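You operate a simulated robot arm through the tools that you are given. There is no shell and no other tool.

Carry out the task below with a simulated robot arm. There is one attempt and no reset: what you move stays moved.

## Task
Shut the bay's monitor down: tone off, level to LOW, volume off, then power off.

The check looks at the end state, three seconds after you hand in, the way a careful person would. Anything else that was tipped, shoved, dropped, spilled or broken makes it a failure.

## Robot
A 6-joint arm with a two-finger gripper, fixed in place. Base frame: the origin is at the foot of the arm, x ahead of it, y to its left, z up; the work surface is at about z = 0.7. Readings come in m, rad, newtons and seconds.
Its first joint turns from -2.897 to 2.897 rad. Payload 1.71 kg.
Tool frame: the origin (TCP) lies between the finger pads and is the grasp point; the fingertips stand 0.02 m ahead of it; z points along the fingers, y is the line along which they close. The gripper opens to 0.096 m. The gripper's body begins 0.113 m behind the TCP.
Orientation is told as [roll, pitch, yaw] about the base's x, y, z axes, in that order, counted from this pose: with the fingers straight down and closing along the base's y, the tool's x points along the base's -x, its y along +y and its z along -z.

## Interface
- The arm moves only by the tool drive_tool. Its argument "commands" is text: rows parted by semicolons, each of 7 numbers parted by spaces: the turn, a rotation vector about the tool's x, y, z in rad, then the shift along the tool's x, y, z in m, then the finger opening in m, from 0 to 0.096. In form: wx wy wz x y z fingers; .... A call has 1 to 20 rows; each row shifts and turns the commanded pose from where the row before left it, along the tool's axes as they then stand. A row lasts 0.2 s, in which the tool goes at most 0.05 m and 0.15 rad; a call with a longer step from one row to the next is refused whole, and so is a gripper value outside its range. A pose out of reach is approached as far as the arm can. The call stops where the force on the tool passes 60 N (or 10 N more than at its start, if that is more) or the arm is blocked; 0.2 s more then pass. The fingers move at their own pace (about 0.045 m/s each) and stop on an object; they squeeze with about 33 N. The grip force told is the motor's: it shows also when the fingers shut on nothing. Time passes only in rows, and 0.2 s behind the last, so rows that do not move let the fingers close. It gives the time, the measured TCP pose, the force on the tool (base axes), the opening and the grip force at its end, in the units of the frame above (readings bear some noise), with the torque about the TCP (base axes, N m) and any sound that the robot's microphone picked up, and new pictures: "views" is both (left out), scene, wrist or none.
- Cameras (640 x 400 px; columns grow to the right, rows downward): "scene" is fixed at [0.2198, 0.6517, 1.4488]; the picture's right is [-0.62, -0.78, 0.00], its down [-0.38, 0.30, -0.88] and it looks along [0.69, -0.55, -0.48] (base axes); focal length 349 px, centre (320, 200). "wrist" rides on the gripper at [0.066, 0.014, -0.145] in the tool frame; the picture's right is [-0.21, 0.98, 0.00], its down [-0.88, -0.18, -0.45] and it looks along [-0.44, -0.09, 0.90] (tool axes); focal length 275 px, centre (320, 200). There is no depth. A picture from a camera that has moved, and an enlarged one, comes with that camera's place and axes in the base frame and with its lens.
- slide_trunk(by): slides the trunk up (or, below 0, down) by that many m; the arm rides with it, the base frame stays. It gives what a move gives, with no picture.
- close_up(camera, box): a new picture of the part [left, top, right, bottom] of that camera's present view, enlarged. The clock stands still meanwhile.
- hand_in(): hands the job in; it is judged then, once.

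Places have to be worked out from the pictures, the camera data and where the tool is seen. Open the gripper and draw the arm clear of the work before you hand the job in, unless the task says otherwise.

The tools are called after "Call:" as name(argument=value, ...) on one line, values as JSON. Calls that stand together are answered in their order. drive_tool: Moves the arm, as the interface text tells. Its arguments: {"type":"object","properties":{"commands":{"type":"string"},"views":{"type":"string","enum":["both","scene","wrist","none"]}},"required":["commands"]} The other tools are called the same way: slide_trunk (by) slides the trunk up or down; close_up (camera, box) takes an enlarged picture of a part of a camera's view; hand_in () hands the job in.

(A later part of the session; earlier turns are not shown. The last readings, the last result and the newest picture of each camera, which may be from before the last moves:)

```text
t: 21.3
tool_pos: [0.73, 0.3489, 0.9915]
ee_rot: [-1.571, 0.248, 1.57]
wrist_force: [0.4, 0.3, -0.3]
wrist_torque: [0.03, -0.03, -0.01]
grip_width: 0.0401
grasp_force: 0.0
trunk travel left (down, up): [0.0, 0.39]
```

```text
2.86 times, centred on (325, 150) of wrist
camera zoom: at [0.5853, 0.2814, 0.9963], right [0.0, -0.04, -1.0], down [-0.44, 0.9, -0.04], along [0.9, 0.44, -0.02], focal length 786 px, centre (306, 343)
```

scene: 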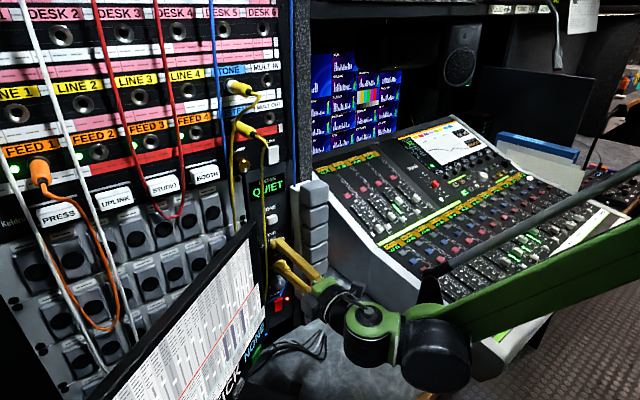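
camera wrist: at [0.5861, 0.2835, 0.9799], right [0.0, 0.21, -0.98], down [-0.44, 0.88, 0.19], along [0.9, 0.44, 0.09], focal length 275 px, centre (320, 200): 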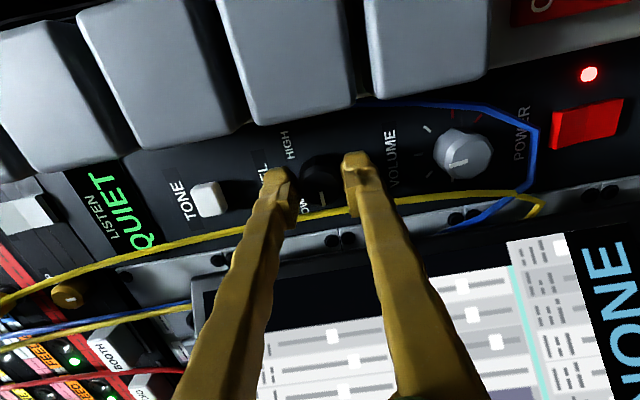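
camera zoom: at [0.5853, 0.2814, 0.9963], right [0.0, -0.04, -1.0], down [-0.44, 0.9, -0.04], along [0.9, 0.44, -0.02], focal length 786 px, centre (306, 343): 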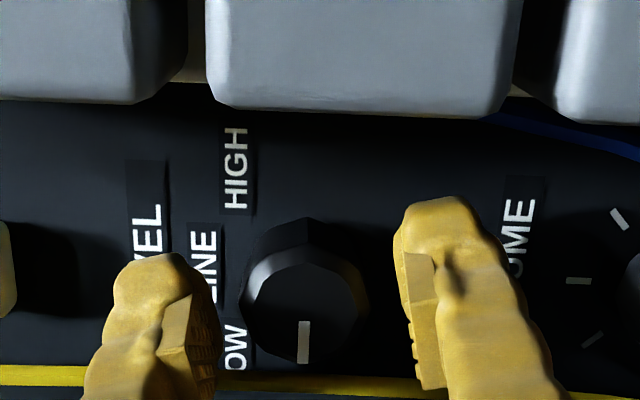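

After release the pointer sprang back to exactly 9 o'clock, so that is a detent and not a free position. I'll re-centre slightly (+2 mm y, +2 mm z), regrip from the clockwise side, then try a larger CCW turn to find out if there is another position that way.

Call:
drive_tool(commands="0 0 0 -0.0014 -0.0024 0 0.038; 0 0 0.15 0 0 0 0.038; 0 0 0.15 0 0 0 0.038; 0 0 0.15 0 0 0 0.038; 0 0 0.15 0 0 0 0.038; 0 0 0 0 0 0 0.02; 0 0 0 0 0 0 0.02; 0 0 0 0 0 0 0.02", views="none")

Call:
close_up(camera="wrist", box=[250, 80, 400, 220])

```text
t: 23.1
tool_pos: [0.7306, 0.3517, 0.9949]
ee_rot: [-1.572, -0.35, 1.571]
wrist_force: [-3.2, 1.7, -13.4]
wrist_torque: [-0.07, 0.22, -0.02]
grip_width: 0.0292
grasp_force: 6.2
trunk travel left (down, up): [0.0, 0.39]
```

```text
2.86 times, centred on (325, 150) of wrist
camera zoom: at [0.5859, 0.2943, 0.96], right [0.0, 0.53, -0.85], down [-0.44, 0.76, 0.48], along [0.9, 0.38, 0.24], focal length 786 px, centre (306, 343)
```

zoom: 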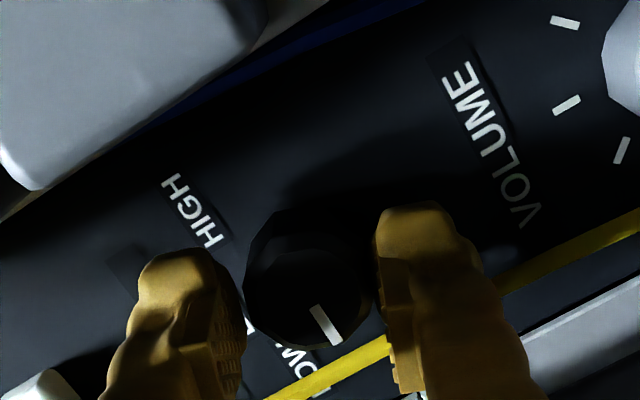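

The grip is forming with the tool about half a millimetre high. I'll finish closing, trim down, and turn CCW −0.45 rad.

Call:
drive_tool(commands="0 0 0 0.0002 0.0006 0 0.02; 0 0 0 0 0 0 0.02; 0 0 -0.1 0 0 0 0.02; 0 0 -0.1 0 0 0 0.02; 0 0 -0.1 0 0 0 0.02; 0 0 -0.1 0 0 0 0.02; 0 0 -0.05 0 0 0 0.02", views="none")

Call:
close_up(camera="wrist", box=[250, 80, 400, 220])

```text
t: 24.7
tool_pos: [0.7319, 0.3504, 0.995]
ee_rot: [-1.571, 0.1, 1.571]
wrist_force: [-0.1, 0.0, -15.2]
wrist_torque: [-0.02, 0.18, -0.04]
grip_width: 0.0306
grasp_force: 8.0
trunk travel left (down, up): [0.0, 0.39]
```

```text
2.86 times, centred on (325, 150) of wrist
camera zoom: at [0.5858, 0.2827, 0.9886], right [0.0, 0.11, -0.99], down [-0.44, 0.89, 0.1], along [0.9, 0.44, 0.05], focal length 786 px, centre (306, 343)
```

zoom: 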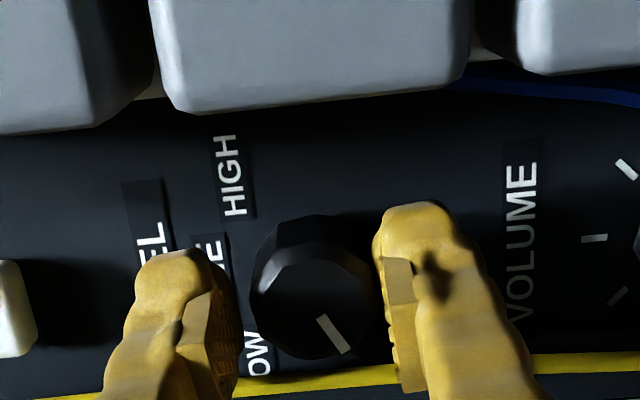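

Only the lower finger is bearing, so the tool is about 2 mm too high, though the knob has still followed roughly −0.5 rad CCW. I'll lower 1.8 mm to centre the grip and continue CCW.

Call:
drive_tool(commands="0 0 0 0 0.0018 0 0.02; 0 0 0 0 0 0 0.02; 0 0 0 0 0 0 0.02", views="none")

Call:
drive_tool(commands="0 0 -0.1 0 0 0 0.02; 0 0 -0.1 0 0 0 0.02; 0 0 -0.1 0 0 0 0.02; 0 0 0 0 0 0 0.02", views="none")

Call:
close_up(camera="wrist", box=[250, 80, 400, 220])

```text
t: 25.5
tool_pos: [0.7309, 0.3507, 0.9943]
ee_rot: [-1.571, 0.099, 1.571]
wrist_force: [-3.0, -0.3, -12.7]
wrist_torque: [0.02, 0.22, 0.04]
grip_width: 0.0284
grasp_force: 5.9
trunk travel left (down, up): [0.0, 0.39]
```

```text
t: 26.5
tool_pos: [0.7308, 0.35, 0.9937]
ee_rot: [-1.569, 0.4, 1.57]
wrist_force: [5.0, -1.2, -6.2]
wrist_torque: [-0.04, -0.01, -0.13]
grip_width: 0.0266
grasp_force: 34.8
trunk travel left (down, up): [0.0, 0.39]
```

```text
2.86 times, centred on (325, 150) of wrist
camera zoom: at [0.586, 0.2838, 1.0065], right [0.0, -0.19, -0.98], down [-0.44, 0.88, -0.17], along [0.9, 0.44, -0.09], focal length 786 px, centre (306, 343)
```

zoom: 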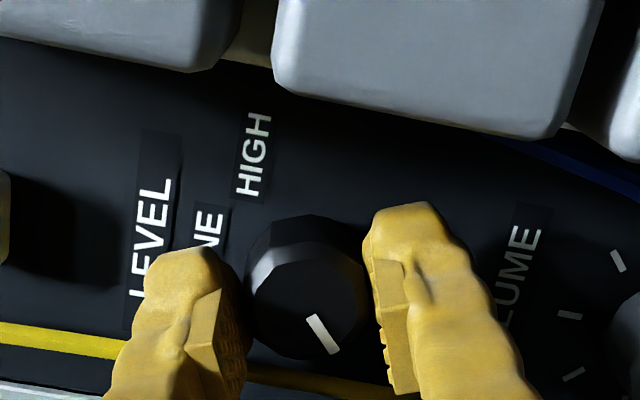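

The knob has now been turned about 43° CCW from 9 o'clock with a solid grip. I'll release to see where it settles.

Call:
drive_tool(commands="0 0 0 0 0 0 0.038; 0 0 0 0 0 0 0.038; 0 0 0 0 0 0 0.038", views="wrist")

Call:
close_up(camera="wrist", box=[250, 80, 400, 220])

```text
t: 27.3
tool_pos: [0.7298, 0.3499, 0.993]
ee_rot: [-1.572, 0.398, 1.572]
wrist_force: [0.3, -0.7, 0.1]
wrist_torque: [0.01, -0.03, 0.0]
grip_width: 0.038
grasp_force: 0.1
trunk travel left (down, up): [0.0, 0.39]
camera wrist: at [0.5855, 0.2837, 1.0066], right [0.0, -0.19, -0.98], down [-0.44, 0.88, -0.17], along [0.9, 0.44, -0.08], focal length 275 px, centre (320, 200)
```

wrist: 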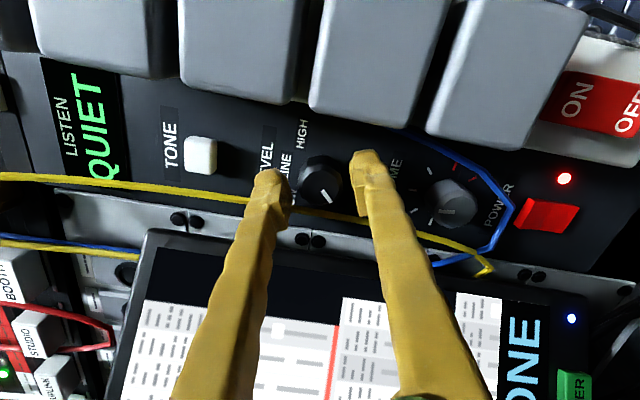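

```text
2.86 times, centred on (325, 150) of wrist
camera zoom: at [0.5855, 0.2837, 1.0066], right [0.0, -0.19, -0.98], down [-0.44, 0.88, -0.17], along [0.9, 0.44, -0.08], focal length 786 px, centre (306, 343)
```

zoom: 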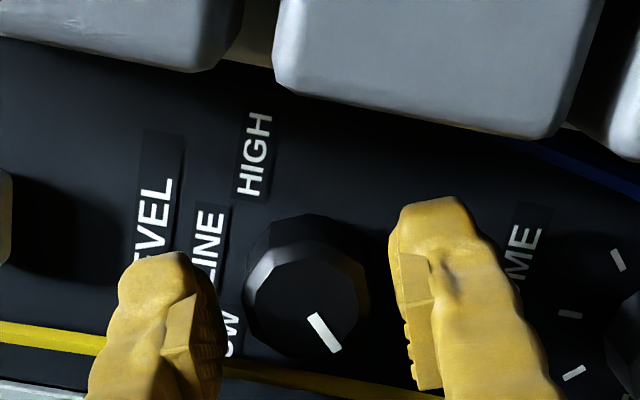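

The knob stayed at 45° CCW of where it began, so it is detented at 45° pitch, and I can't trust the pointer-to-label offset yet. I'll look at the scene and display, then feel for an end stop further CCW.

Call:
drive_tool(commands="0 0 0.15 0 0 0 0.036; 0 0 0.15 0 0 0 0.036; 0 0 0.15 0 0 0 0.036; 0 0 0.15 0 0 0 0.036; 0 0 0.15 0 0 0 0.036; 0 0 0 0 0 0 0.02; 0 0 0 0 0 0 0.02; 0 0 0 0 0 0 0.02", views="wrist")

Call:
close_up(camera="wrist", box=[250, 80, 400, 220])

Call:
close_up(camera="scene", box=[200, 170, 330, 310])

```text
t: 29.1
tool_pos: [0.73, 0.3504, 0.9931]
ee_rot: [-1.571, -0.351, 1.571]
wrist_force: [2.1, 0.4, 5.0]
wrist_torque: [0.0, -0.05, 0.01]
grip_width: 0.0268
grasp_force: 34.8
trunk travel left (down, up): [0.0, 0.39]
camera wrist: at [0.5852, 0.2928, 0.9581], right [0.0, 0.53, -0.85], down [-0.44, 0.76, 0.47], along [0.9, 0.38, 0.24], focal length 275 px, centre (320, 200)
```

wrist: 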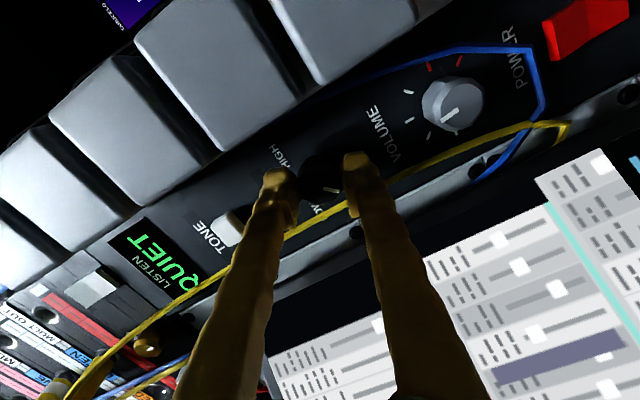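

```text
2.86 times, centred on (325, 150) of wrist
camera zoom: at [0.5852, 0.2928, 0.9581], right [0.0, 0.53, -0.85], down [-0.44, 0.76, 0.47], along [0.9, 0.38, 0.24], focal length 786 px, centre (306, 343)
```

zoom: 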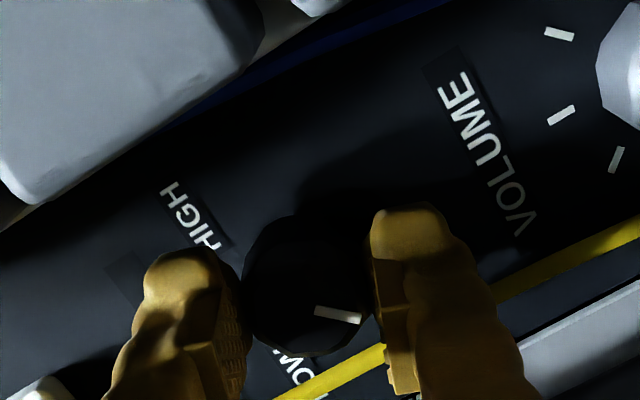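

```text
2.86 times, centred on (265, 240) of scene
camera zoom: at [0.2198, 0.6517, 1.4488], right [-0.62, -0.78, 0.0], down [-0.38, 0.3, -0.88], along [0.69, -0.55, -0.48], focal length 997 px, centre (477, 86)
```

zoom: 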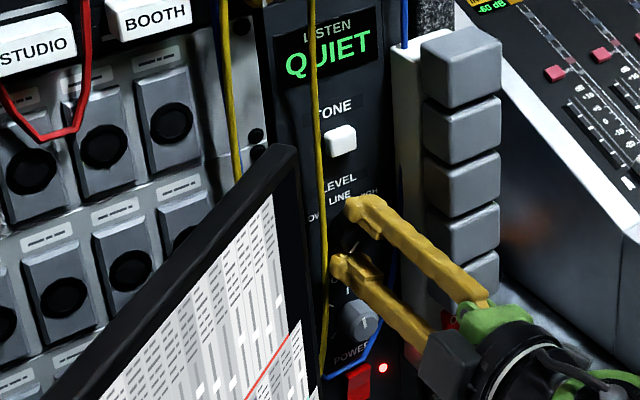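

The grip is well centred with forces near zero. Turning CCW −0.3 rad to feel for a stop, watching the torque.

Call:
drive_tool(commands="0 0 -0.05 0 0 0 0.02; 0 0 -0.05 0 0 0 0.02; 0 0 -0.05 0 0 0 0.02; 0 0 -0.05 0 0 0 0.02; 0 0 -0.05 0 0 0 0.02; 0 0 -0.05 0 0 0 0.02", views="wrist")

Call:
close_up(camera="wrist", box=[250, 80, 400, 220])

```text
t: 30.5
tool_pos: [0.7298, 0.3495, 0.9929]
ee_rot: [-1.57, -0.053, 1.571]
wrist_force: [-21.1, -8.6, -19.6]
wrist_torque: [0.01, 0.29, -0.31]
grip_width: 0.0266
grasp_force: 35.2
trunk travel left (down, up): [0.0, 0.39]
camera wrist: at [0.5854, 0.2848, 0.9766], right [0.0, 0.26, -0.97], down [-0.44, 0.87, 0.23], along [0.9, 0.43, 0.11], focal length 275 px, centre (320, 200)
```

wrist: 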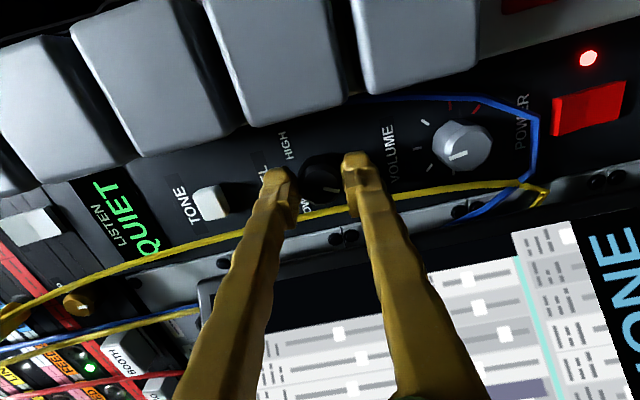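

```text
2.86 times, centred on (325, 150) of wrist
camera zoom: at [0.5854, 0.2848, 0.9766], right [0.0, 0.26, -0.97], down [-0.44, 0.87, 0.23], along [0.9, 0.43, 0.11], focal length 786 px, centre (306, 343)
```

zoom: 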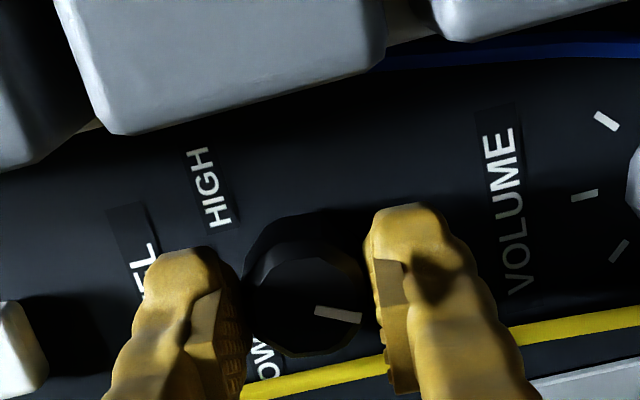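

The knob still follows with no stop. I'll continue another −0.35 rad, checking whether the knob slips relative to the fingers.

Call:
drive_tool(commands="0 0 -0.05 0.0003 0.0005 0 0.02; 0 0 -0.05 0 0 0 0.02; 0 0 -0.05 0 0 0 0.02; 0 0 -0.05 0 0 0 0.02; 0 0 -0.05 0 0 0 0.02; 0 0 -0.05 0 0 0 0.02; 0 0 -0.05 0 0 0 0.02", views="none")

Call:
close_up(camera="wrist", box=[250, 80, 400, 220])

```text
t: 32.1
tool_pos: [0.7311, 0.3493, 0.9916]
ee_rot: [-1.571, 0.297, 1.57]
wrist_force: [-25.4, -9.7, -18.6]
wrist_torque: [-0.02, 0.29, -0.2]
grip_width: 0.0269
grasp_force: 34.6
trunk travel left (down, up): [0.0, 0.39]
```

```text
2.86 times, centred on (325, 150) of wrist
camera zoom: at [0.5858, 0.283, 0.9997], right [0.0, -0.09, -1.0], down [-0.44, 0.89, -0.08], along [0.9, 0.44, -0.04], focal length 786 px, centre (306, 343)
```

zoom: 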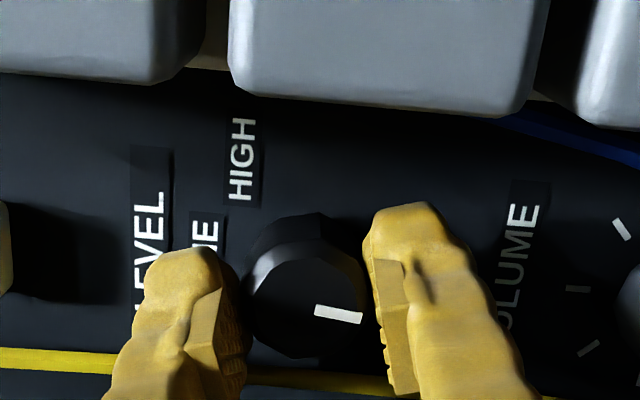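

It followed all the way to about 6 o'clock with no stop. I'll release and see whether it holds there.

Call:
drive_tool(commands="0 0 0 0 0 0 0.038; 0 0 0 0 0 0 0.038; 0 0 0 0 0 0 0.038", views="wrist")

Call:
close_up(camera="wrist", box=[250, 80, 400, 220])

```text
t: 32.9
tool_pos: [0.7316, 0.3498, 0.9929]
ee_rot: [-1.571, 0.298, 1.57]
wrist_force: [0.0, -0.3, 0.0]
wrist_torque: [0.0, 0.0, 0.0]
grip_width: 0.0381
grasp_force: 0.0
trunk travel left (down, up): [0.0, 0.39]
camera wrist: at [0.5864, 0.2832, 0.9997], right [0.0, -0.09, -1.0], down [-0.44, 0.89, -0.08], along [0.9, 0.44, -0.04], focal length 275 px, centre (320, 200)
```

wrist: 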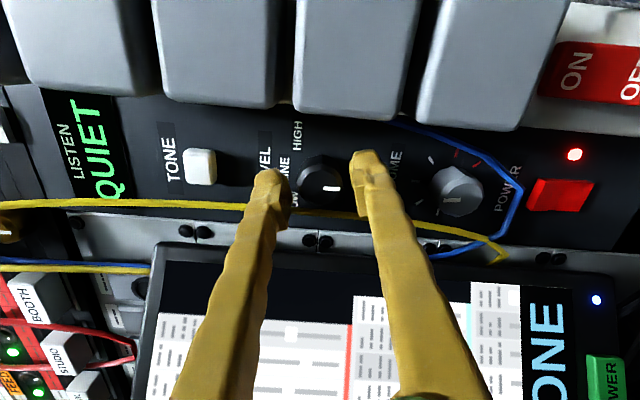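

```text
2.86 times, centred on (325, 150) of wrist
camera zoom: at [0.5864, 0.2832, 0.9997], right [0.0, -0.09, -1.0], down [-0.44, 0.89, -0.08], along [0.9, 0.44, -0.04], focal length 786 px, centre (306, 343)
```

zoom: 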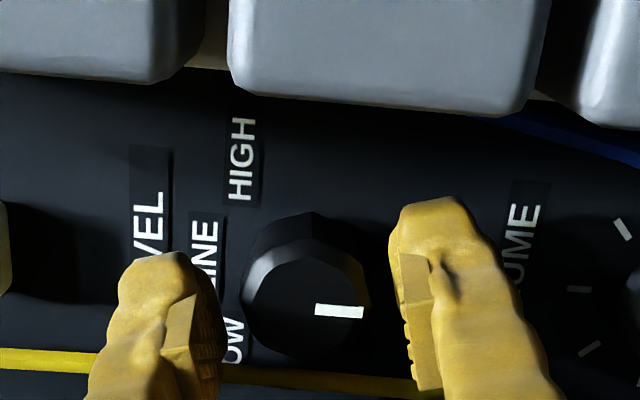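

It settled at exactly 6 o'clock: the detents are every 45° and go well past the labelled arc. So the pointer itself is the reference, and LOW must be the detent at about 10:30, one step CW of where it started. I'll ratchet clockwise, about one detent per stroke.

Call:
drive_tool(commands="0 0 -0.06 0 0 0 0.036; 0 0 0 0 0 0 0.02; 0 0 0 0 0 0 0.02; 0 0 0 0 0 0 0.02; 0 0 0.12 0 0 0 0.02; 0 0 0.12 0 0 0 0.02; 0 0 0.12 0 0 0 0.02; 0 0 0.12 0 0 0 0.02; 0 0 0.12 0 0 0 0.02; 0 0 0.12 0 0 0 0.02; 0 0 0 0 0 0 0.02", views="none")

Call:
drive_tool(commands="0 0 0 0 0 0 0.036; 0 0 0 0 0 0 0.036; 0 0 -0.12 0 0 0 0.036; 0 0 -0.12 0 0 0 0.036; 0 0 -0.12 0 0 0 0.036; 0 0 -0.12 0 0 0 0.036; 0 0 -0.12 0 0 0 0.036; 0 0 -0.12 0 0 0 0.036; 0 0 0 0 0 0 0.036", views="wrist")

Call:
close_up(camera="wrist", box=[250, 80, 400, 220])

```text
t: 35.3
tool_pos: [0.733, 0.3497, 0.9934]
ee_rot: [-1.569, -0.364, 1.571]
wrist_force: [-4.1, -6.1, 1.4]
wrist_torque: [0.03, 0.03, -0.22]
grip_width: 0.0265
grasp_force: 35.0
trunk travel left (down, up): [0.0, 0.39]
```

```text
t: 37.3
tool_pos: [0.7308, 0.3499, 0.9934]
ee_rot: [-1.569, 0.359, 1.572]
wrist_force: [0.9, 0.7, 0.2]
wrist_torque: [0.01, 0.01, 0.01]
grip_width: 0.036
grasp_force: 0.1
trunk travel left (down, up): [0.0, 0.39]
camera wrist: at [0.5851, 0.2839, 1.0037], right [0.0, -0.15, -0.99], down [-0.44, 0.89, -0.14], along [0.9, 0.44, -0.07], focal length 275 px, centre (320, 200)
```

wrist: 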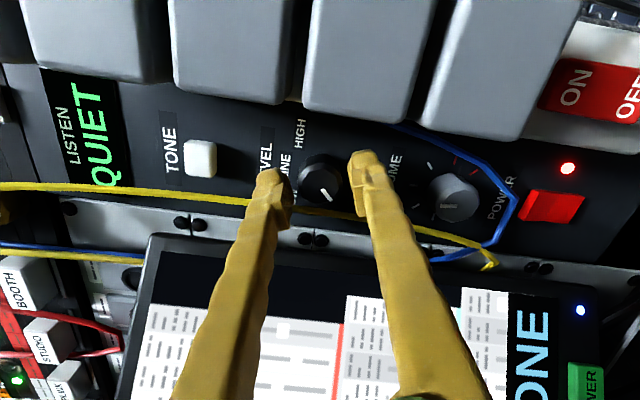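

```text
2.86 times, centred on (325, 150) of wrist
camera zoom: at [0.5851, 0.2839, 1.0037], right [0.0, -0.15, -0.99], down [-0.44, 0.89, -0.14], along [0.9, 0.44, -0.07], focal length 786 px, centre (306, 343)
```

zoom: 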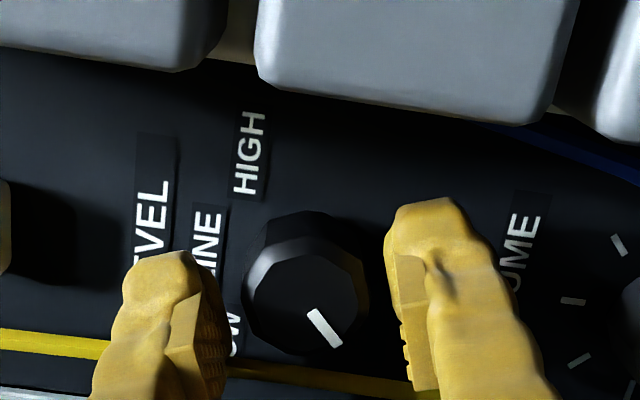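

One detent per stroke works; the pointer is back at 7:30. Two more strokes clockwise.

Call:
drive_tool(commands="0 0 0 0 0 0 0.02; 0 0 0 0 0 0 0.02; 0 0 0 0 0 0 0.02; 0 0 0.12 0 0 0 0.02; 0 0 0.12 0 0 0 0.02; 0 0 0.12 0 0 0 0.02; 0 0 0.12 0 0 0 0.02; 0 0 0.12 0 0 0 0.02; 0 0 0.12 0 0 0 0.02; 0 0 0 0 0 0 0.02; 0 0 0 0 0 0 0.036; 0 0 0 0 0 0 0.036; 0 0 -0.12 0 0 0 0.036; 0 0 -0.12 0 0 0 0.036; 0 0 -0.12 0 0 0 0.036; 0 0 -0.12 0 0 0 0.036; 0 0 -0.12 0 0 0 0.036; 0 0 -0.12 0 0 0 0.036; 0 0 0 0 0 0 0.036", views="none")

Call:
close_up(camera="wrist", box=[250, 80, 400, 220])

```text
t: 41.3
tool_pos: [0.7304, 0.3483, 0.9937]
ee_rot: [-1.572, 0.36, 1.57]
wrist_force: [-0.4, -0.2, 0.2]
wrist_torque: [-0.03, -0.01, 0.01]
grip_width: 0.0358
grasp_force: 0.0
trunk travel left (down, up): [0.0, 0.39]
```

```text
2.86 times, centred on (325, 150) of wrist
camera zoom: at [0.5853, 0.2829, 1.0036], right [0.0, -0.15, -0.99], down [-0.44, 0.89, -0.14], along [0.9, 0.44, -0.07], focal length 786 px, centre (306, 343)
```

zoom: 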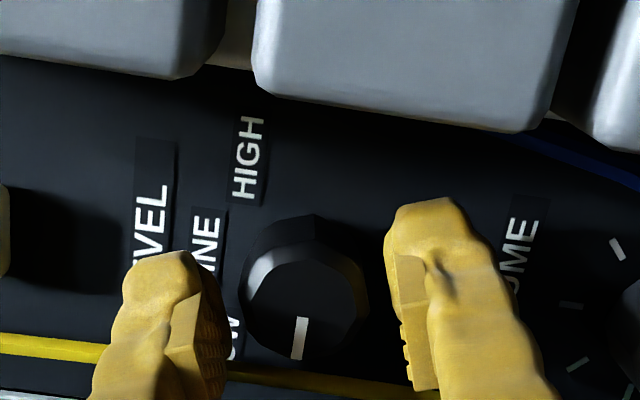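

Back at the starting 9 o'clock detent. One more clockwise stroke should bring it to 10:30, next to LOW; I'll listen for a click.

Call:
drive_tool(commands="0 0 0 0 0 0 0.02; 0 0 0 0 0 0 0.02; 0 0 0 0 0 0 0.02; 0 0 0.12 0 0 0 0.02; 0 0 0.12 0 0 0 0.02; 0 0 0.12 0 0 0 0.02; 0 0 0.12 0 0 0 0.02; 0 0 0.12 0 0 0 0.02; 0 0 0.12 0 0 0 0.02; 0 0 0 0 0 0 0.02", views="none")

Call:
drive_tool(commands="0 0 0 0 0 0 0.036; 0 0 0 0 0 0 0.036; 0 0 -0.12 0 0 0 0.036; 0 0 -0.12 0 0 0 0.036; 0 0 -0.12 0 0 0 0.036; 0 0 0 0 0 -0.02 0.036; 0 0 0 0 0 -0.03 0.036", views="wrist")

Call:
close_up(camera="wrist", box=[250, 80, 400, 220])

Call:
close_up(camera="scene", box=[240, 200, 340, 300])

```text
t: 43.5
tool_pos: [0.7302, 0.35, 0.9922]
ee_rot: [-1.57, -0.364, 1.571]
wrist_force: [4.8, -1.7, -0.5]
wrist_torque: [-0.33, 0.0, -0.04]
grip_width: 0.0263
grasp_force: 35.2
trunk travel left (down, up): [0.0, 0.39]
```

```text
t: 45.1
tool_pos: [0.6815, 0.3498, 0.9921]
ee_rot: [-1.57, -0.001, 1.569]
wrist_force: [-0.4, 0.0, -0.5]
wrist_torque: [0.0, -0.02, -0.05]
grip_width: 0.036
grasp_force: 0.0
trunk travel left (down, up): [0.0, 0.39]
camera wrist: at [0.5359, 0.2825, 0.9793], right [0.0, 0.21, -0.98], down [-0.44, 0.88, 0.19], along [0.9, 0.43, 0.09], focal length 275 px, centre (320, 200)
```

wrist: 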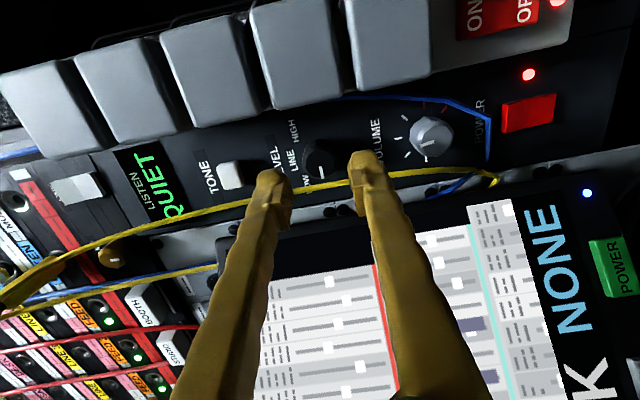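

```text
2.86 times, centred on (325, 150) of wrist
camera zoom: at [0.5359, 0.2825, 0.9793], right [0.0, 0.21, -0.98], down [-0.44, 0.88, 0.19], along [0.9, 0.43, 0.09], focal length 786 px, centre (306, 343)
```

zoom: 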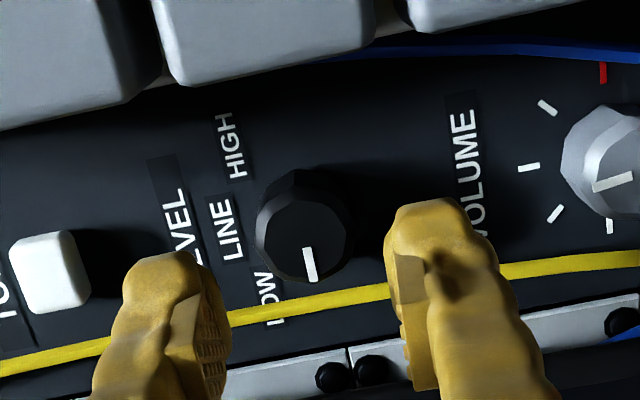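

```text
4.00 times, centred on (290, 250) of scene
camera zoom: at [0.2198, 0.6517, 1.4488], right [-0.62, -0.78, 0.0], down [-0.38, 0.3, -0.88], along [0.69, -0.55, -0.48], focal length 1395 px, centre (440, 0)
```

zoom: 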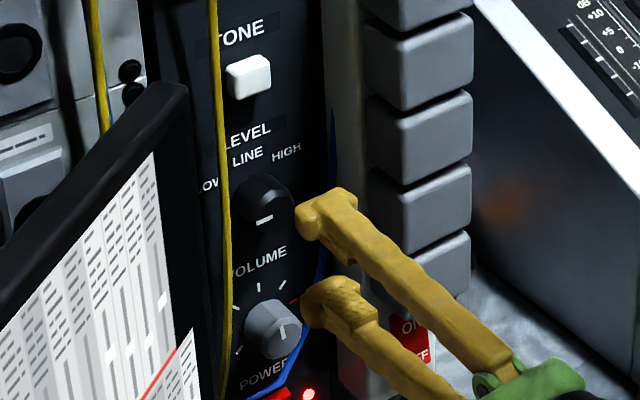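

The CW stroke met 0.33 N·m and the knob stayed at 9 o'clock, so that is the clockwise end stop. So the switch has three positions (9, 7:30 and 6 o'clock on a mis-set pointer): it started at HIGH, and LOW should be two detents CCW. I'll regrip and ratchet CCW, then confirm the CCW end stop.

Call:
drive_tool(commands="0 0 0 0 -0.001 0.025 0.036; 0 0 0 0 0 0.024 0.036; 0 0 0.12 0 0 0 0.036; 0 0 0.12 0 0 0 0.036; 0 0 0.12 0 0 0 0.036; 0 0 0 0 0 0 0.02; 0 0 0 0 0 0 0.02; 0 0 0 0 0 0 0.02", views="none")

Call:
drive_tool(commands="0 0 -0.12 0 0 0 0.02; 0 0 -0.12 0 0 0 0.02; 0 0 -0.12 0 0 0 0.02; 0 0 -0.12 0 0 0 0.02; 0 0 -0.12 0 0 0 0.02; 0 0 -0.12 0 0 0 0.02; 0 0 0 0 0 0 0.02; 0 0 0 0 0 0 0.036; 0 0 0 0 0 0 0.036; 0 0 0.12 0 0 0 0.036; 0 0 0.12 0 0 0 0.036; 0 0 0.12 0 0 0 0.036; 0 0 0.12 0 0 0 0.036; 0 0 0.12 0 0 0 0.036; 0 0 0.12 0 0 0 0.036; 0 0 0 0 0 0 0.02; 0 0 0 0 0 0 0.02; 0 0 0 0 0 0 0.02", views="none")

Call:
close_up(camera="wrist", box=[250, 80, 400, 220])

```text
t: 46.9
tool_pos: [0.7307, 0.3498, 0.9935]
ee_rot: [-1.57, -0.364, 1.571]
wrist_force: [-6.9, 1.1, -15.1]
wrist_torque: [-0.09, 0.21, 0.1]
grip_width: 0.0266
grasp_force: 35.0
trunk travel left (down, up): [0.0, 0.39]
```

```text
t: 50.7
tool_pos: [0.7293, 0.3507, 0.9928]
ee_rot: [-1.571, -0.363, 1.57]
wrist_force: [-9.6, 2.2, -22.5]
wrist_torque: [0.05, 0.29, 0.2]
grip_width: 0.0266
grasp_force: 36.2
trunk travel left (down, up): [0.0, 0.39]
```

```text
2.86 times, centred on (325, 150) of wrist
camera zoom: at [0.5842, 0.2939, 0.9581], right [0.0, 0.54, -0.84], down [-0.44, 0.75, 0.48], along [0.9, 0.37, 0.24], focal length 786 px, centre (306, 343)
```

zoom: 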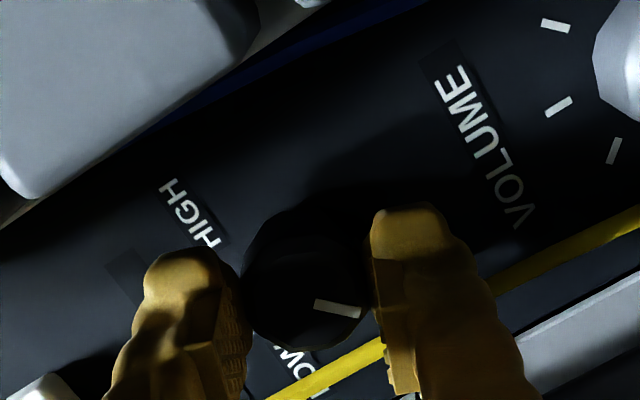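

Now in the middle detent (7:30) and regripped; the tool is a touch high, so I'll trim down. Second CCW stroke, then regrip for the end-stop test.

Call:
drive_tool(commands="0 0 -0.12 0.0002 0.0006 0 0.02; 0 0 -0.12 0 0 0 0.02; 0 0 -0.12 0 0 0 0.02; 0 0 -0.12 0 0 0 0.02; 0 0 -0.12 0 0 0 0.02; 0 0 -0.12 0 0 0 0.02; 0 0 0 0 0 0 0.02; 0 0 0 0 0 0 0.036; 0 0 0 0 0 0 0.036; 0 0 0.12 0 0 0 0.036; 0 0 0.12 0 0 0 0.036; 0 0 0.12 0 0 0 0.036; 0 0 0.12 0 0 0 0.036; 0 0 0.12 0 0 0 0.036; 0 0 0.12 0 0 0 0.036; 0 0 0 0 0 0 0.02; 0 0 0 0 0 0 0.02; 0 0 0 0 0 0 0.02", views="none")

Call:
close_up(camera="wrist", box=[250, 80, 400, 220])

Call:
drive_tool(commands="0 0 -0.1 0 0 0 0.02; 0 0 -0.1 0 0 0 0.02; 0 0 -0.1 0 0 0 0.02; 0 0 -0.1 0 0 0 0.02; 0 0 0 0 0 0 0.02", views="wrist")

Call:
close_up(camera="wrist", box=[250, 80, 400, 220])

```text
t: 54.5
tool_pos: [0.7301, 0.3506, 0.9924]
ee_rot: [-1.572, -0.362, 1.571]
wrist_force: [3.8, -0.8, 5.8]
wrist_torque: [-0.01, -0.06, -0.06]
grip_width: 0.0262
grasp_force: 35.3
trunk travel left (down, up): [0.0, 0.39]
```

```text
2.86 times, centred on (325, 150) of wrist
camera zoom: at [0.5846, 0.2935, 0.9576], right [0.0, 0.54, -0.84], down [-0.44, 0.75, 0.48], along [0.9, 0.37, 0.24], focal length 786 px, centre (306, 343)
```

zoom: 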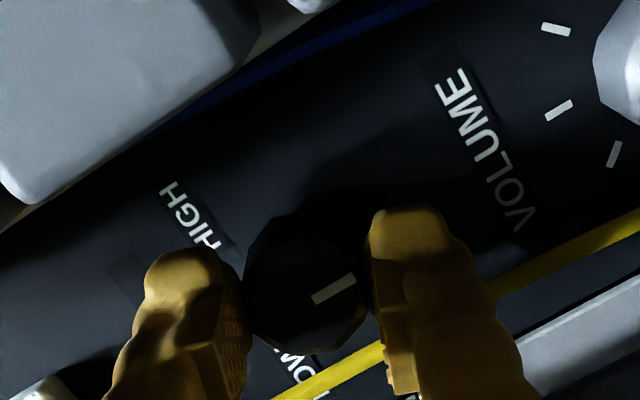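

```text
t: 55.7
tool_pos: [0.7303, 0.3497, 0.9925]
ee_rot: [-1.57, 0.039, 1.573]
wrist_force: [-5.5, 1.1, -6.0]
wrist_torque: [0.23, 0.09, 0.07]
grip_width: 0.0264
grasp_force: 34.8
trunk travel left (down, up): [0.0, 0.39]
camera wrist: at [0.585, 0.284, 0.9824], right [0.0, 0.17, -0.99], down [-0.44, 0.88, 0.15], along [0.9, 0.44, 0.07], focal length 275 px, centre (320, 200)
```

wrist: 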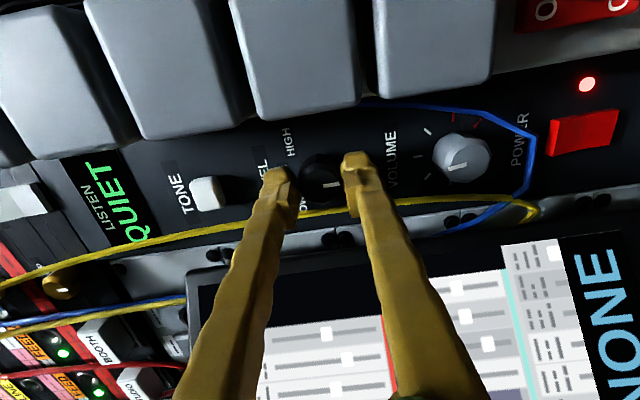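

```text
2.86 times, centred on (325, 150) of wrist
camera zoom: at [0.585, 0.284, 0.9824], right [0.0, 0.17, -0.99], down [-0.44, 0.88, 0.15], along [0.9, 0.44, 0.07], focal length 786 px, centre (306, 343)
```

zoom: 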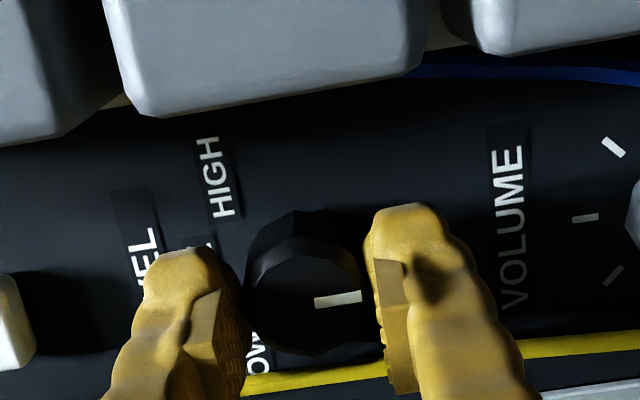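

The torque rose to 0.23 N·m and the knob slipped in the fingers while staying at 6 o'clock: that's the CCW end stop. Three positions in all, so LEVEL is at LOW. I'll release, back out and drop to the VOLUME knob.

Call:
drive_tool(commands="0 0 0 0 0 0 0.038; 0 0 0 0 0 0 0.038; 0 0 0.039 0 0 -0.01 0.038; 0 0 0 0 0 -0.025 0.038; 0 0 0 0 0 -0.02 0.038; 0 0 0 0 0.03 0 0.038; 0 0 0 0 0.03 0 0.038; 0 0 0 0 0.027 0 0.038; 0 0 0 0 0 0 0.038")

Call:
close_up(camera="wrist", box=[200, 60, 400, 220])

Call:
close_up(camera="scene", box=[240, 210, 340, 310])

```text
t: 57.7
tool_pos: [0.6775, 0.3494, 0.9071]
ee_rot: [-1.571, -0.001, 1.571]
wrist_force: [0.0, -0.4, 0.2]
wrist_torque: [-0.03, 0.01, 0.03]
grip_width: 0.0381
grasp_force: 0.0
trunk travel left (down, up): [0.0, 0.39]
camera wrist: at [0.5326, 0.2827, 0.8929], right [0.0, 0.21, -0.98], down [-0.45, 0.88, 0.19], along [0.9, 0.44, 0.09], focal length 275 px, centre (320, 200)
```

scene: 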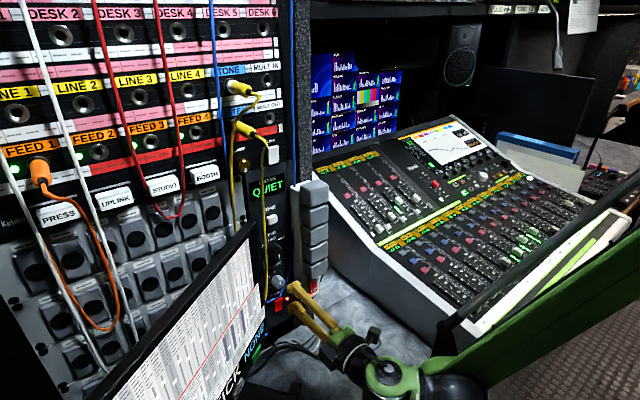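
wrist: 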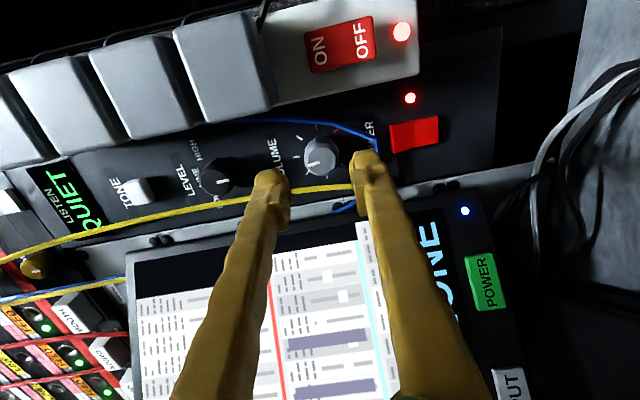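

```text
2.50 times, centred on (300, 140) of wrist
camera zoom: at [0.5326, 0.2827, 0.8929], right [0.0, 0.21, -0.98], down [-0.45, 0.88, 0.19], along [0.9, 0.44, 0.09], focal length 688 px, centre (370, 350)
```

zoom: 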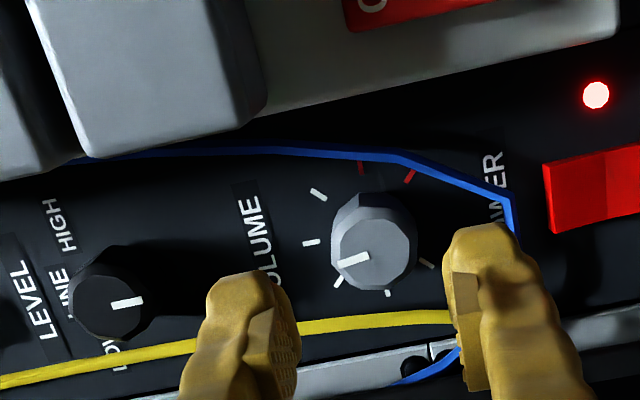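

```text
4.00 times, centred on (290, 260) of scene
camera zoom: at [0.2198, 0.6517, 1.4488], right [-0.62, -0.78, 0.0], down [-0.38, 0.3, -0.88], along [0.69, -0.55, -0.48], focal length 1395 px, centre (440, -40)
```

zoom: 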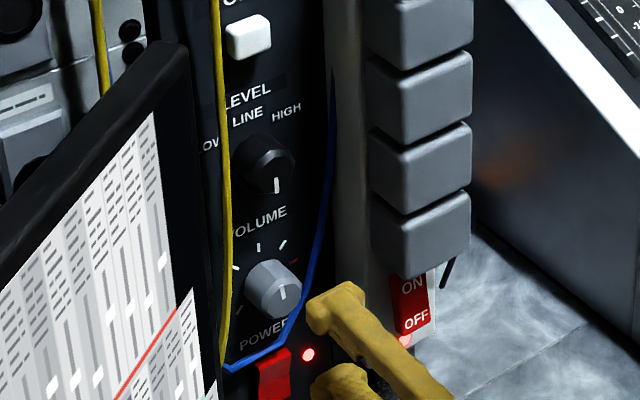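

LEVEL is out of the way with its pointer at 6 o'clock. VOLUME's centre is about 2 mm below the tool axis, and the blue cable runs down its lower right. I'll keep the roll between 0 and +0.6 rad so the lower finger avoids the blue cable, and approach rolled +0.6 with a 35 mm opening.

Call:
drive_tool(commands="0 0 0.15 0.0005 0.0022 0 0.035; 0 0 0.15 0 0 0 0.035; 0 0 0.15 0 0 0 0.035; 0 0 0.15 0 0 0 0.035; 0 0 0 0 0 0.02 0.035; 0 0 0 0 0 0.015 0.035; 0 0 0 0 0 0 0.035")

Call:
close_up(camera="wrist", box=[250, 80, 400, 220])

Call:
close_up(camera="scene", box=[240, 210, 340, 310])

```text
t: 59.3
tool_pos: [0.7099, 0.3498, 0.9027]
ee_rot: [-1.572, -0.602, 1.573]
wrist_force: [0.8, 0.6, 1.0]
wrist_torque: [0.0, 0.03, -0.05]
grip_width: 0.0349
grasp_force: 0.1
trunk travel left (down, up): [0.0, 0.39]
camera wrist: at [0.5644, 0.3028, 0.8546], right [0.0, 0.72, -0.69], down [-0.44, 0.62, 0.65], along [0.9, 0.31, 0.32], focal length 275 px, centre (320, 200)
```

scene: 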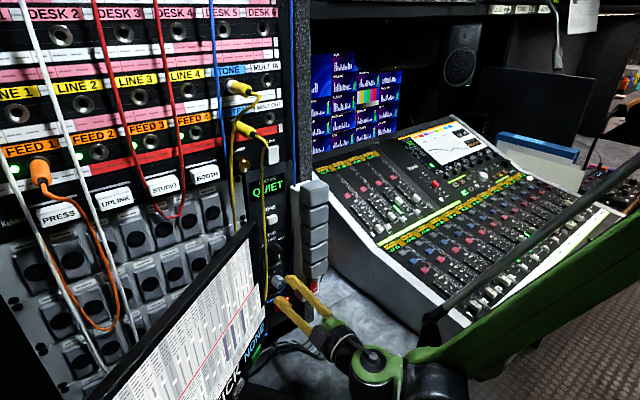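
wrist: 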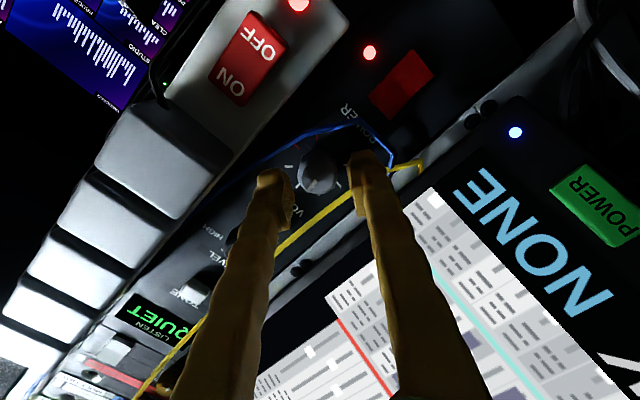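

```text
2.86 times, centred on (325, 150) of wrist
camera zoom: at [0.5644, 0.3028, 0.8546], right [0.0, 0.72, -0.69], down [-0.44, 0.62, 0.65], along [0.9, 0.31, 0.32], focal length 786 px, centre (306, 343)
```

zoom: 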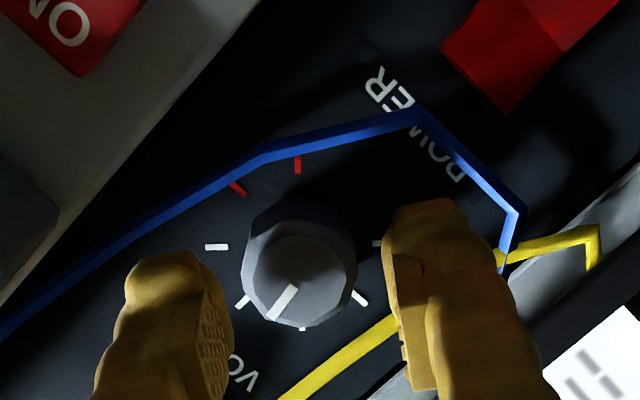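

```text
4.00 times, centred on (290, 260) of scene
camera zoom: at [0.2198, 0.6517, 1.4488], right [-0.62, -0.78, 0.0], down [-0.38, 0.3, -0.88], along [0.69, -0.55, -0.48], focal length 1395 px, centre (440, -40)
```

zoom: 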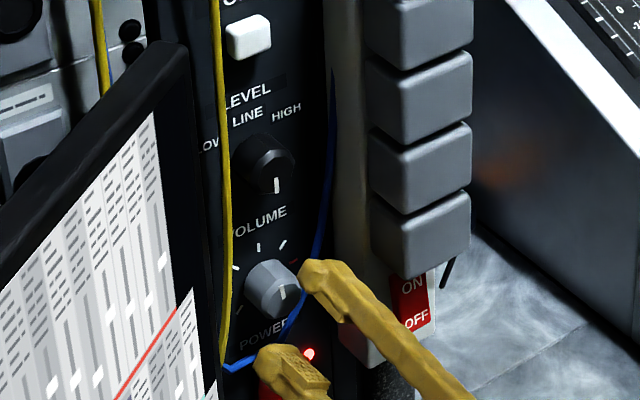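

Well clear of both cables, with the knob about 1.2 mm off along the closing line. I'll trim, advance 20 mm and close.

Call:
drive_tool(commands="0 0 0 0 -0.0012 0.01 0.035; 0 0 0 0 0 0.01 0.035; 0 0 0 0 0 0 0.022; 0 0 0 0 0 0 0.022; 0 0 0 0 0 0 0.022", views="wrist")

Call:
close_up(camera="wrist", box=[250, 80, 400, 220])

```text
t: 60.5
tool_pos: [0.7289, 0.3485, 0.9036]
ee_rot: [-1.571, -0.599, 1.569]
wrist_force: [6.5, -2.8, 7.6]
wrist_torque: [0.02, -0.08, -0.05]
grip_width: 0.0262
grasp_force: 34.8
trunk travel left (down, up): [0.0, 0.39]
camera wrist: at [0.5837, 0.3023, 0.8565], right [0.0, 0.72, -0.69], down [-0.44, 0.62, 0.65], along [0.9, 0.31, 0.32], focal length 275 px, centre (320, 200)
```

wrist: 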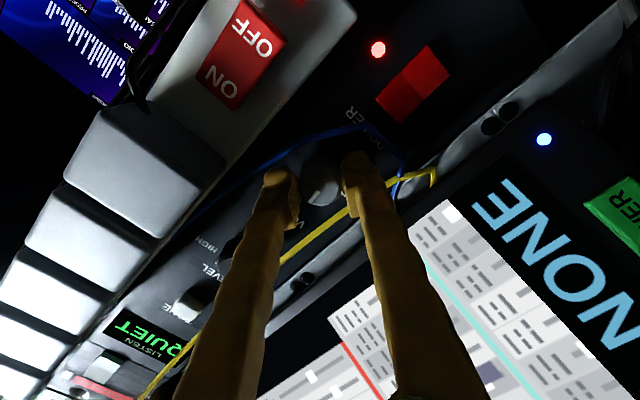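

```text
2.86 times, centred on (325, 150) of wrist
camera zoom: at [0.5837, 0.3023, 0.8565], right [0.0, 0.72, -0.69], down [-0.44, 0.62, 0.65], along [0.9, 0.31, 0.32], focal length 786 px, centre (306, 343)
```

zoom: 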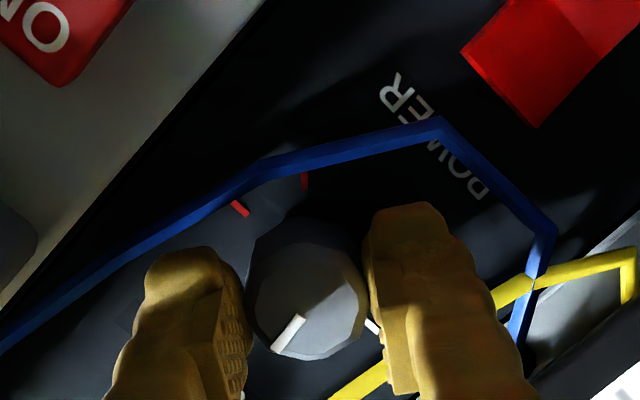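

Good centred grip at 26.2 mm. Turning VOLUME CCW by 0.6 rad.

Call:
drive_tool(commands="0 0 -0.1 0 0 0 0.022; 0 0 -0.1 0 0 0 0.022; 0 0 -0.1 0 0 0 0.022; 0 0 -0.1 0 0 0 0.022; 0 0 -0.1 0 0 0 0.022; 0 0 -0.1 0 0 0 0.022; 0 0 0 0 0 0 0.022", views="wrist")

Call:
close_up(camera="wrist", box=[250, 80, 400, 220])

```text
t: 62.1
tool_pos: [0.7291, 0.3483, 0.9056]
ee_rot: [-1.572, -0.001, 1.571]
wrist_force: [-22.8, -3.2, 0.5]
wrist_torque: [-0.02, -0.03, 0.02]
grip_width: 0.0262
grasp_force: 34.8
trunk travel left (down, up): [0.0, 0.39]
camera wrist: at [0.5839, 0.2827, 0.8917], right [0.0, 0.21, -0.98], down [-0.45, 0.88, 0.18], along [0.9, 0.44, 0.09], focal length 275 px, centre (320, 200)
```

wrist: 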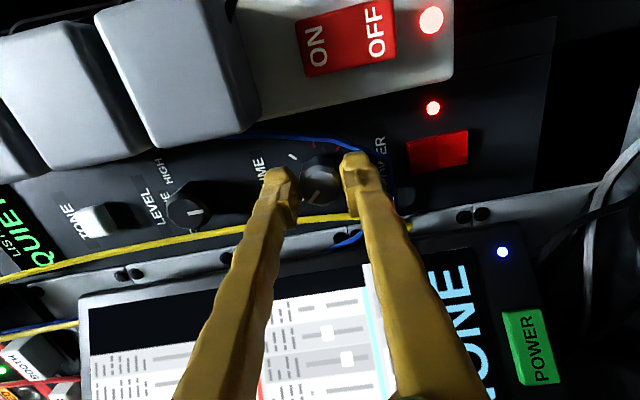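

```text
2.86 times, centred on (325, 150) of wrist
camera zoom: at [0.5839, 0.2827, 0.8917], right [0.0, 0.21, -0.98], down [-0.45, 0.88, 0.18], along [0.9, 0.44, 0.09], focal length 786 px, centre (306, 343)
```

zoom: 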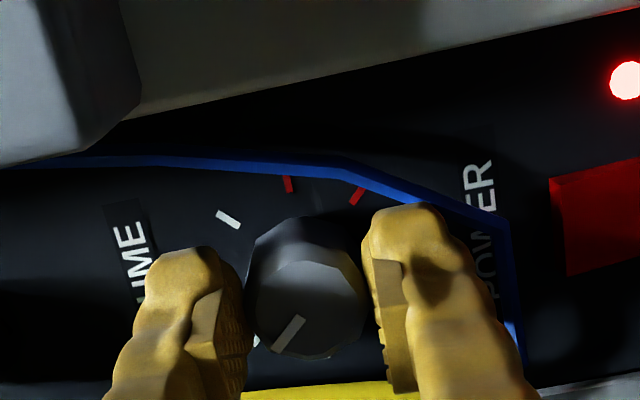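

The knob follows; the pointer is now about 45° left of top. Ratcheting: release, roll back +0.6, regrip, turn −0.6 again.

Call:
drive_tool(commands="0 0 0 0 0 0 0.035; 0 0 0 0 0 0 0.035; 0 0 0.15 0 0 0 0.035; 0 0 0.15 0 0 0 0.035; 0 0 0.15 0 0 0 0.035; 0 0 0.15 0 0 0 0.035; 0 0 0 0 0 0 0.022; 0 0 0 0 0 0 0.022; 0 0 0 0 0 0 0.022; 0 0 -0.12 0 0 0 0.022; 0 0 -0.12 0 0 0 0.022; 0 0 -0.12 0 0 0 0.022; 0 0 -0.12 0 0 0 0.022; 0 0 -0.12 0 0 0 0.022; 0 0 0 0 0 0 0.022", views="none")

Call:
close_up(camera="wrist", box=[250, 80, 400, 220])

```text
t: 65.3
tool_pos: [0.73, 0.3502, 0.9048]
ee_rot: [-1.571, 0.003, 1.569]
wrist_force: [12.3, 11.5, 5.0]
wrist_torque: [-0.01, -0.04, 0.18]
grip_width: 0.0263
grasp_force: 35.0
trunk travel left (down, up): [0.0, 0.39]
```

```text
2.86 times, centred on (325, 150) of wrist
camera zoom: at [0.5849, 0.2837, 0.892], right [0.0, 0.2, -0.98], down [-0.45, 0.88, 0.18], along [0.9, 0.44, 0.09], focal length 786 px, centre (306, 343)
```

zoom: 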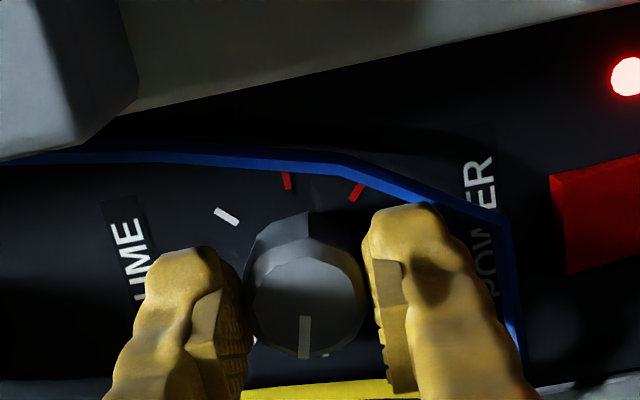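

Pointer now near 9 o'clock and still turning freely. Another ratchet stroke.

Call:
drive_tool(commands="0 0 0 0 0 0 0.035; 0 0 0 0 0 0 0.035; 0 0 0.15 0 0 0 0.035; 0 0 0.15 0 0 0 0.035; 0 0 0.15 0 0 0 0.035; 0 0 0.15 0 0 0 0.035; 0 0 0 0 0 0 0.022; 0 0 0 0 0 0 0.022; 0 0 0 0 0 0 0.022; 0 0 -0.12 0 0 0 0.022; 0 0 -0.12 0 0 0 0.022; 0 0 -0.12 0 0 0 0.022; 0 0 -0.12 0 0 0 0.022; 0 0 -0.12 0 0 0 0.022; 0 0 0 0 0 0 0.022", views="none")

Call:
close_up(camera="wrist", box=[250, 80, 400, 220])

```text
t: 68.5
tool_pos: [0.7305, 0.3493, 0.9058]
ee_rot: [-1.57, 0.001, 1.568]
wrist_force: [19.6, 8.7, 20.0]
wrist_torque: [0.01, -0.13, 0.08]
grip_width: 0.0262
grasp_force: 35.4
trunk travel left (down, up): [0.0, 0.39]
```

```text
2.86 times, centred on (325, 150) of wrist
camera zoom: at [0.5844, 0.283, 0.8919], right [0.0, 0.2, -0.98], down [-0.44, 0.88, 0.18], along [0.9, 0.43, 0.09], focal length 786 px, centre (306, 343)
```

zoom: 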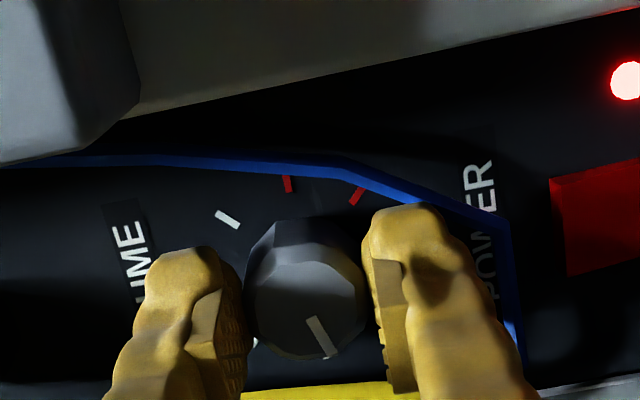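

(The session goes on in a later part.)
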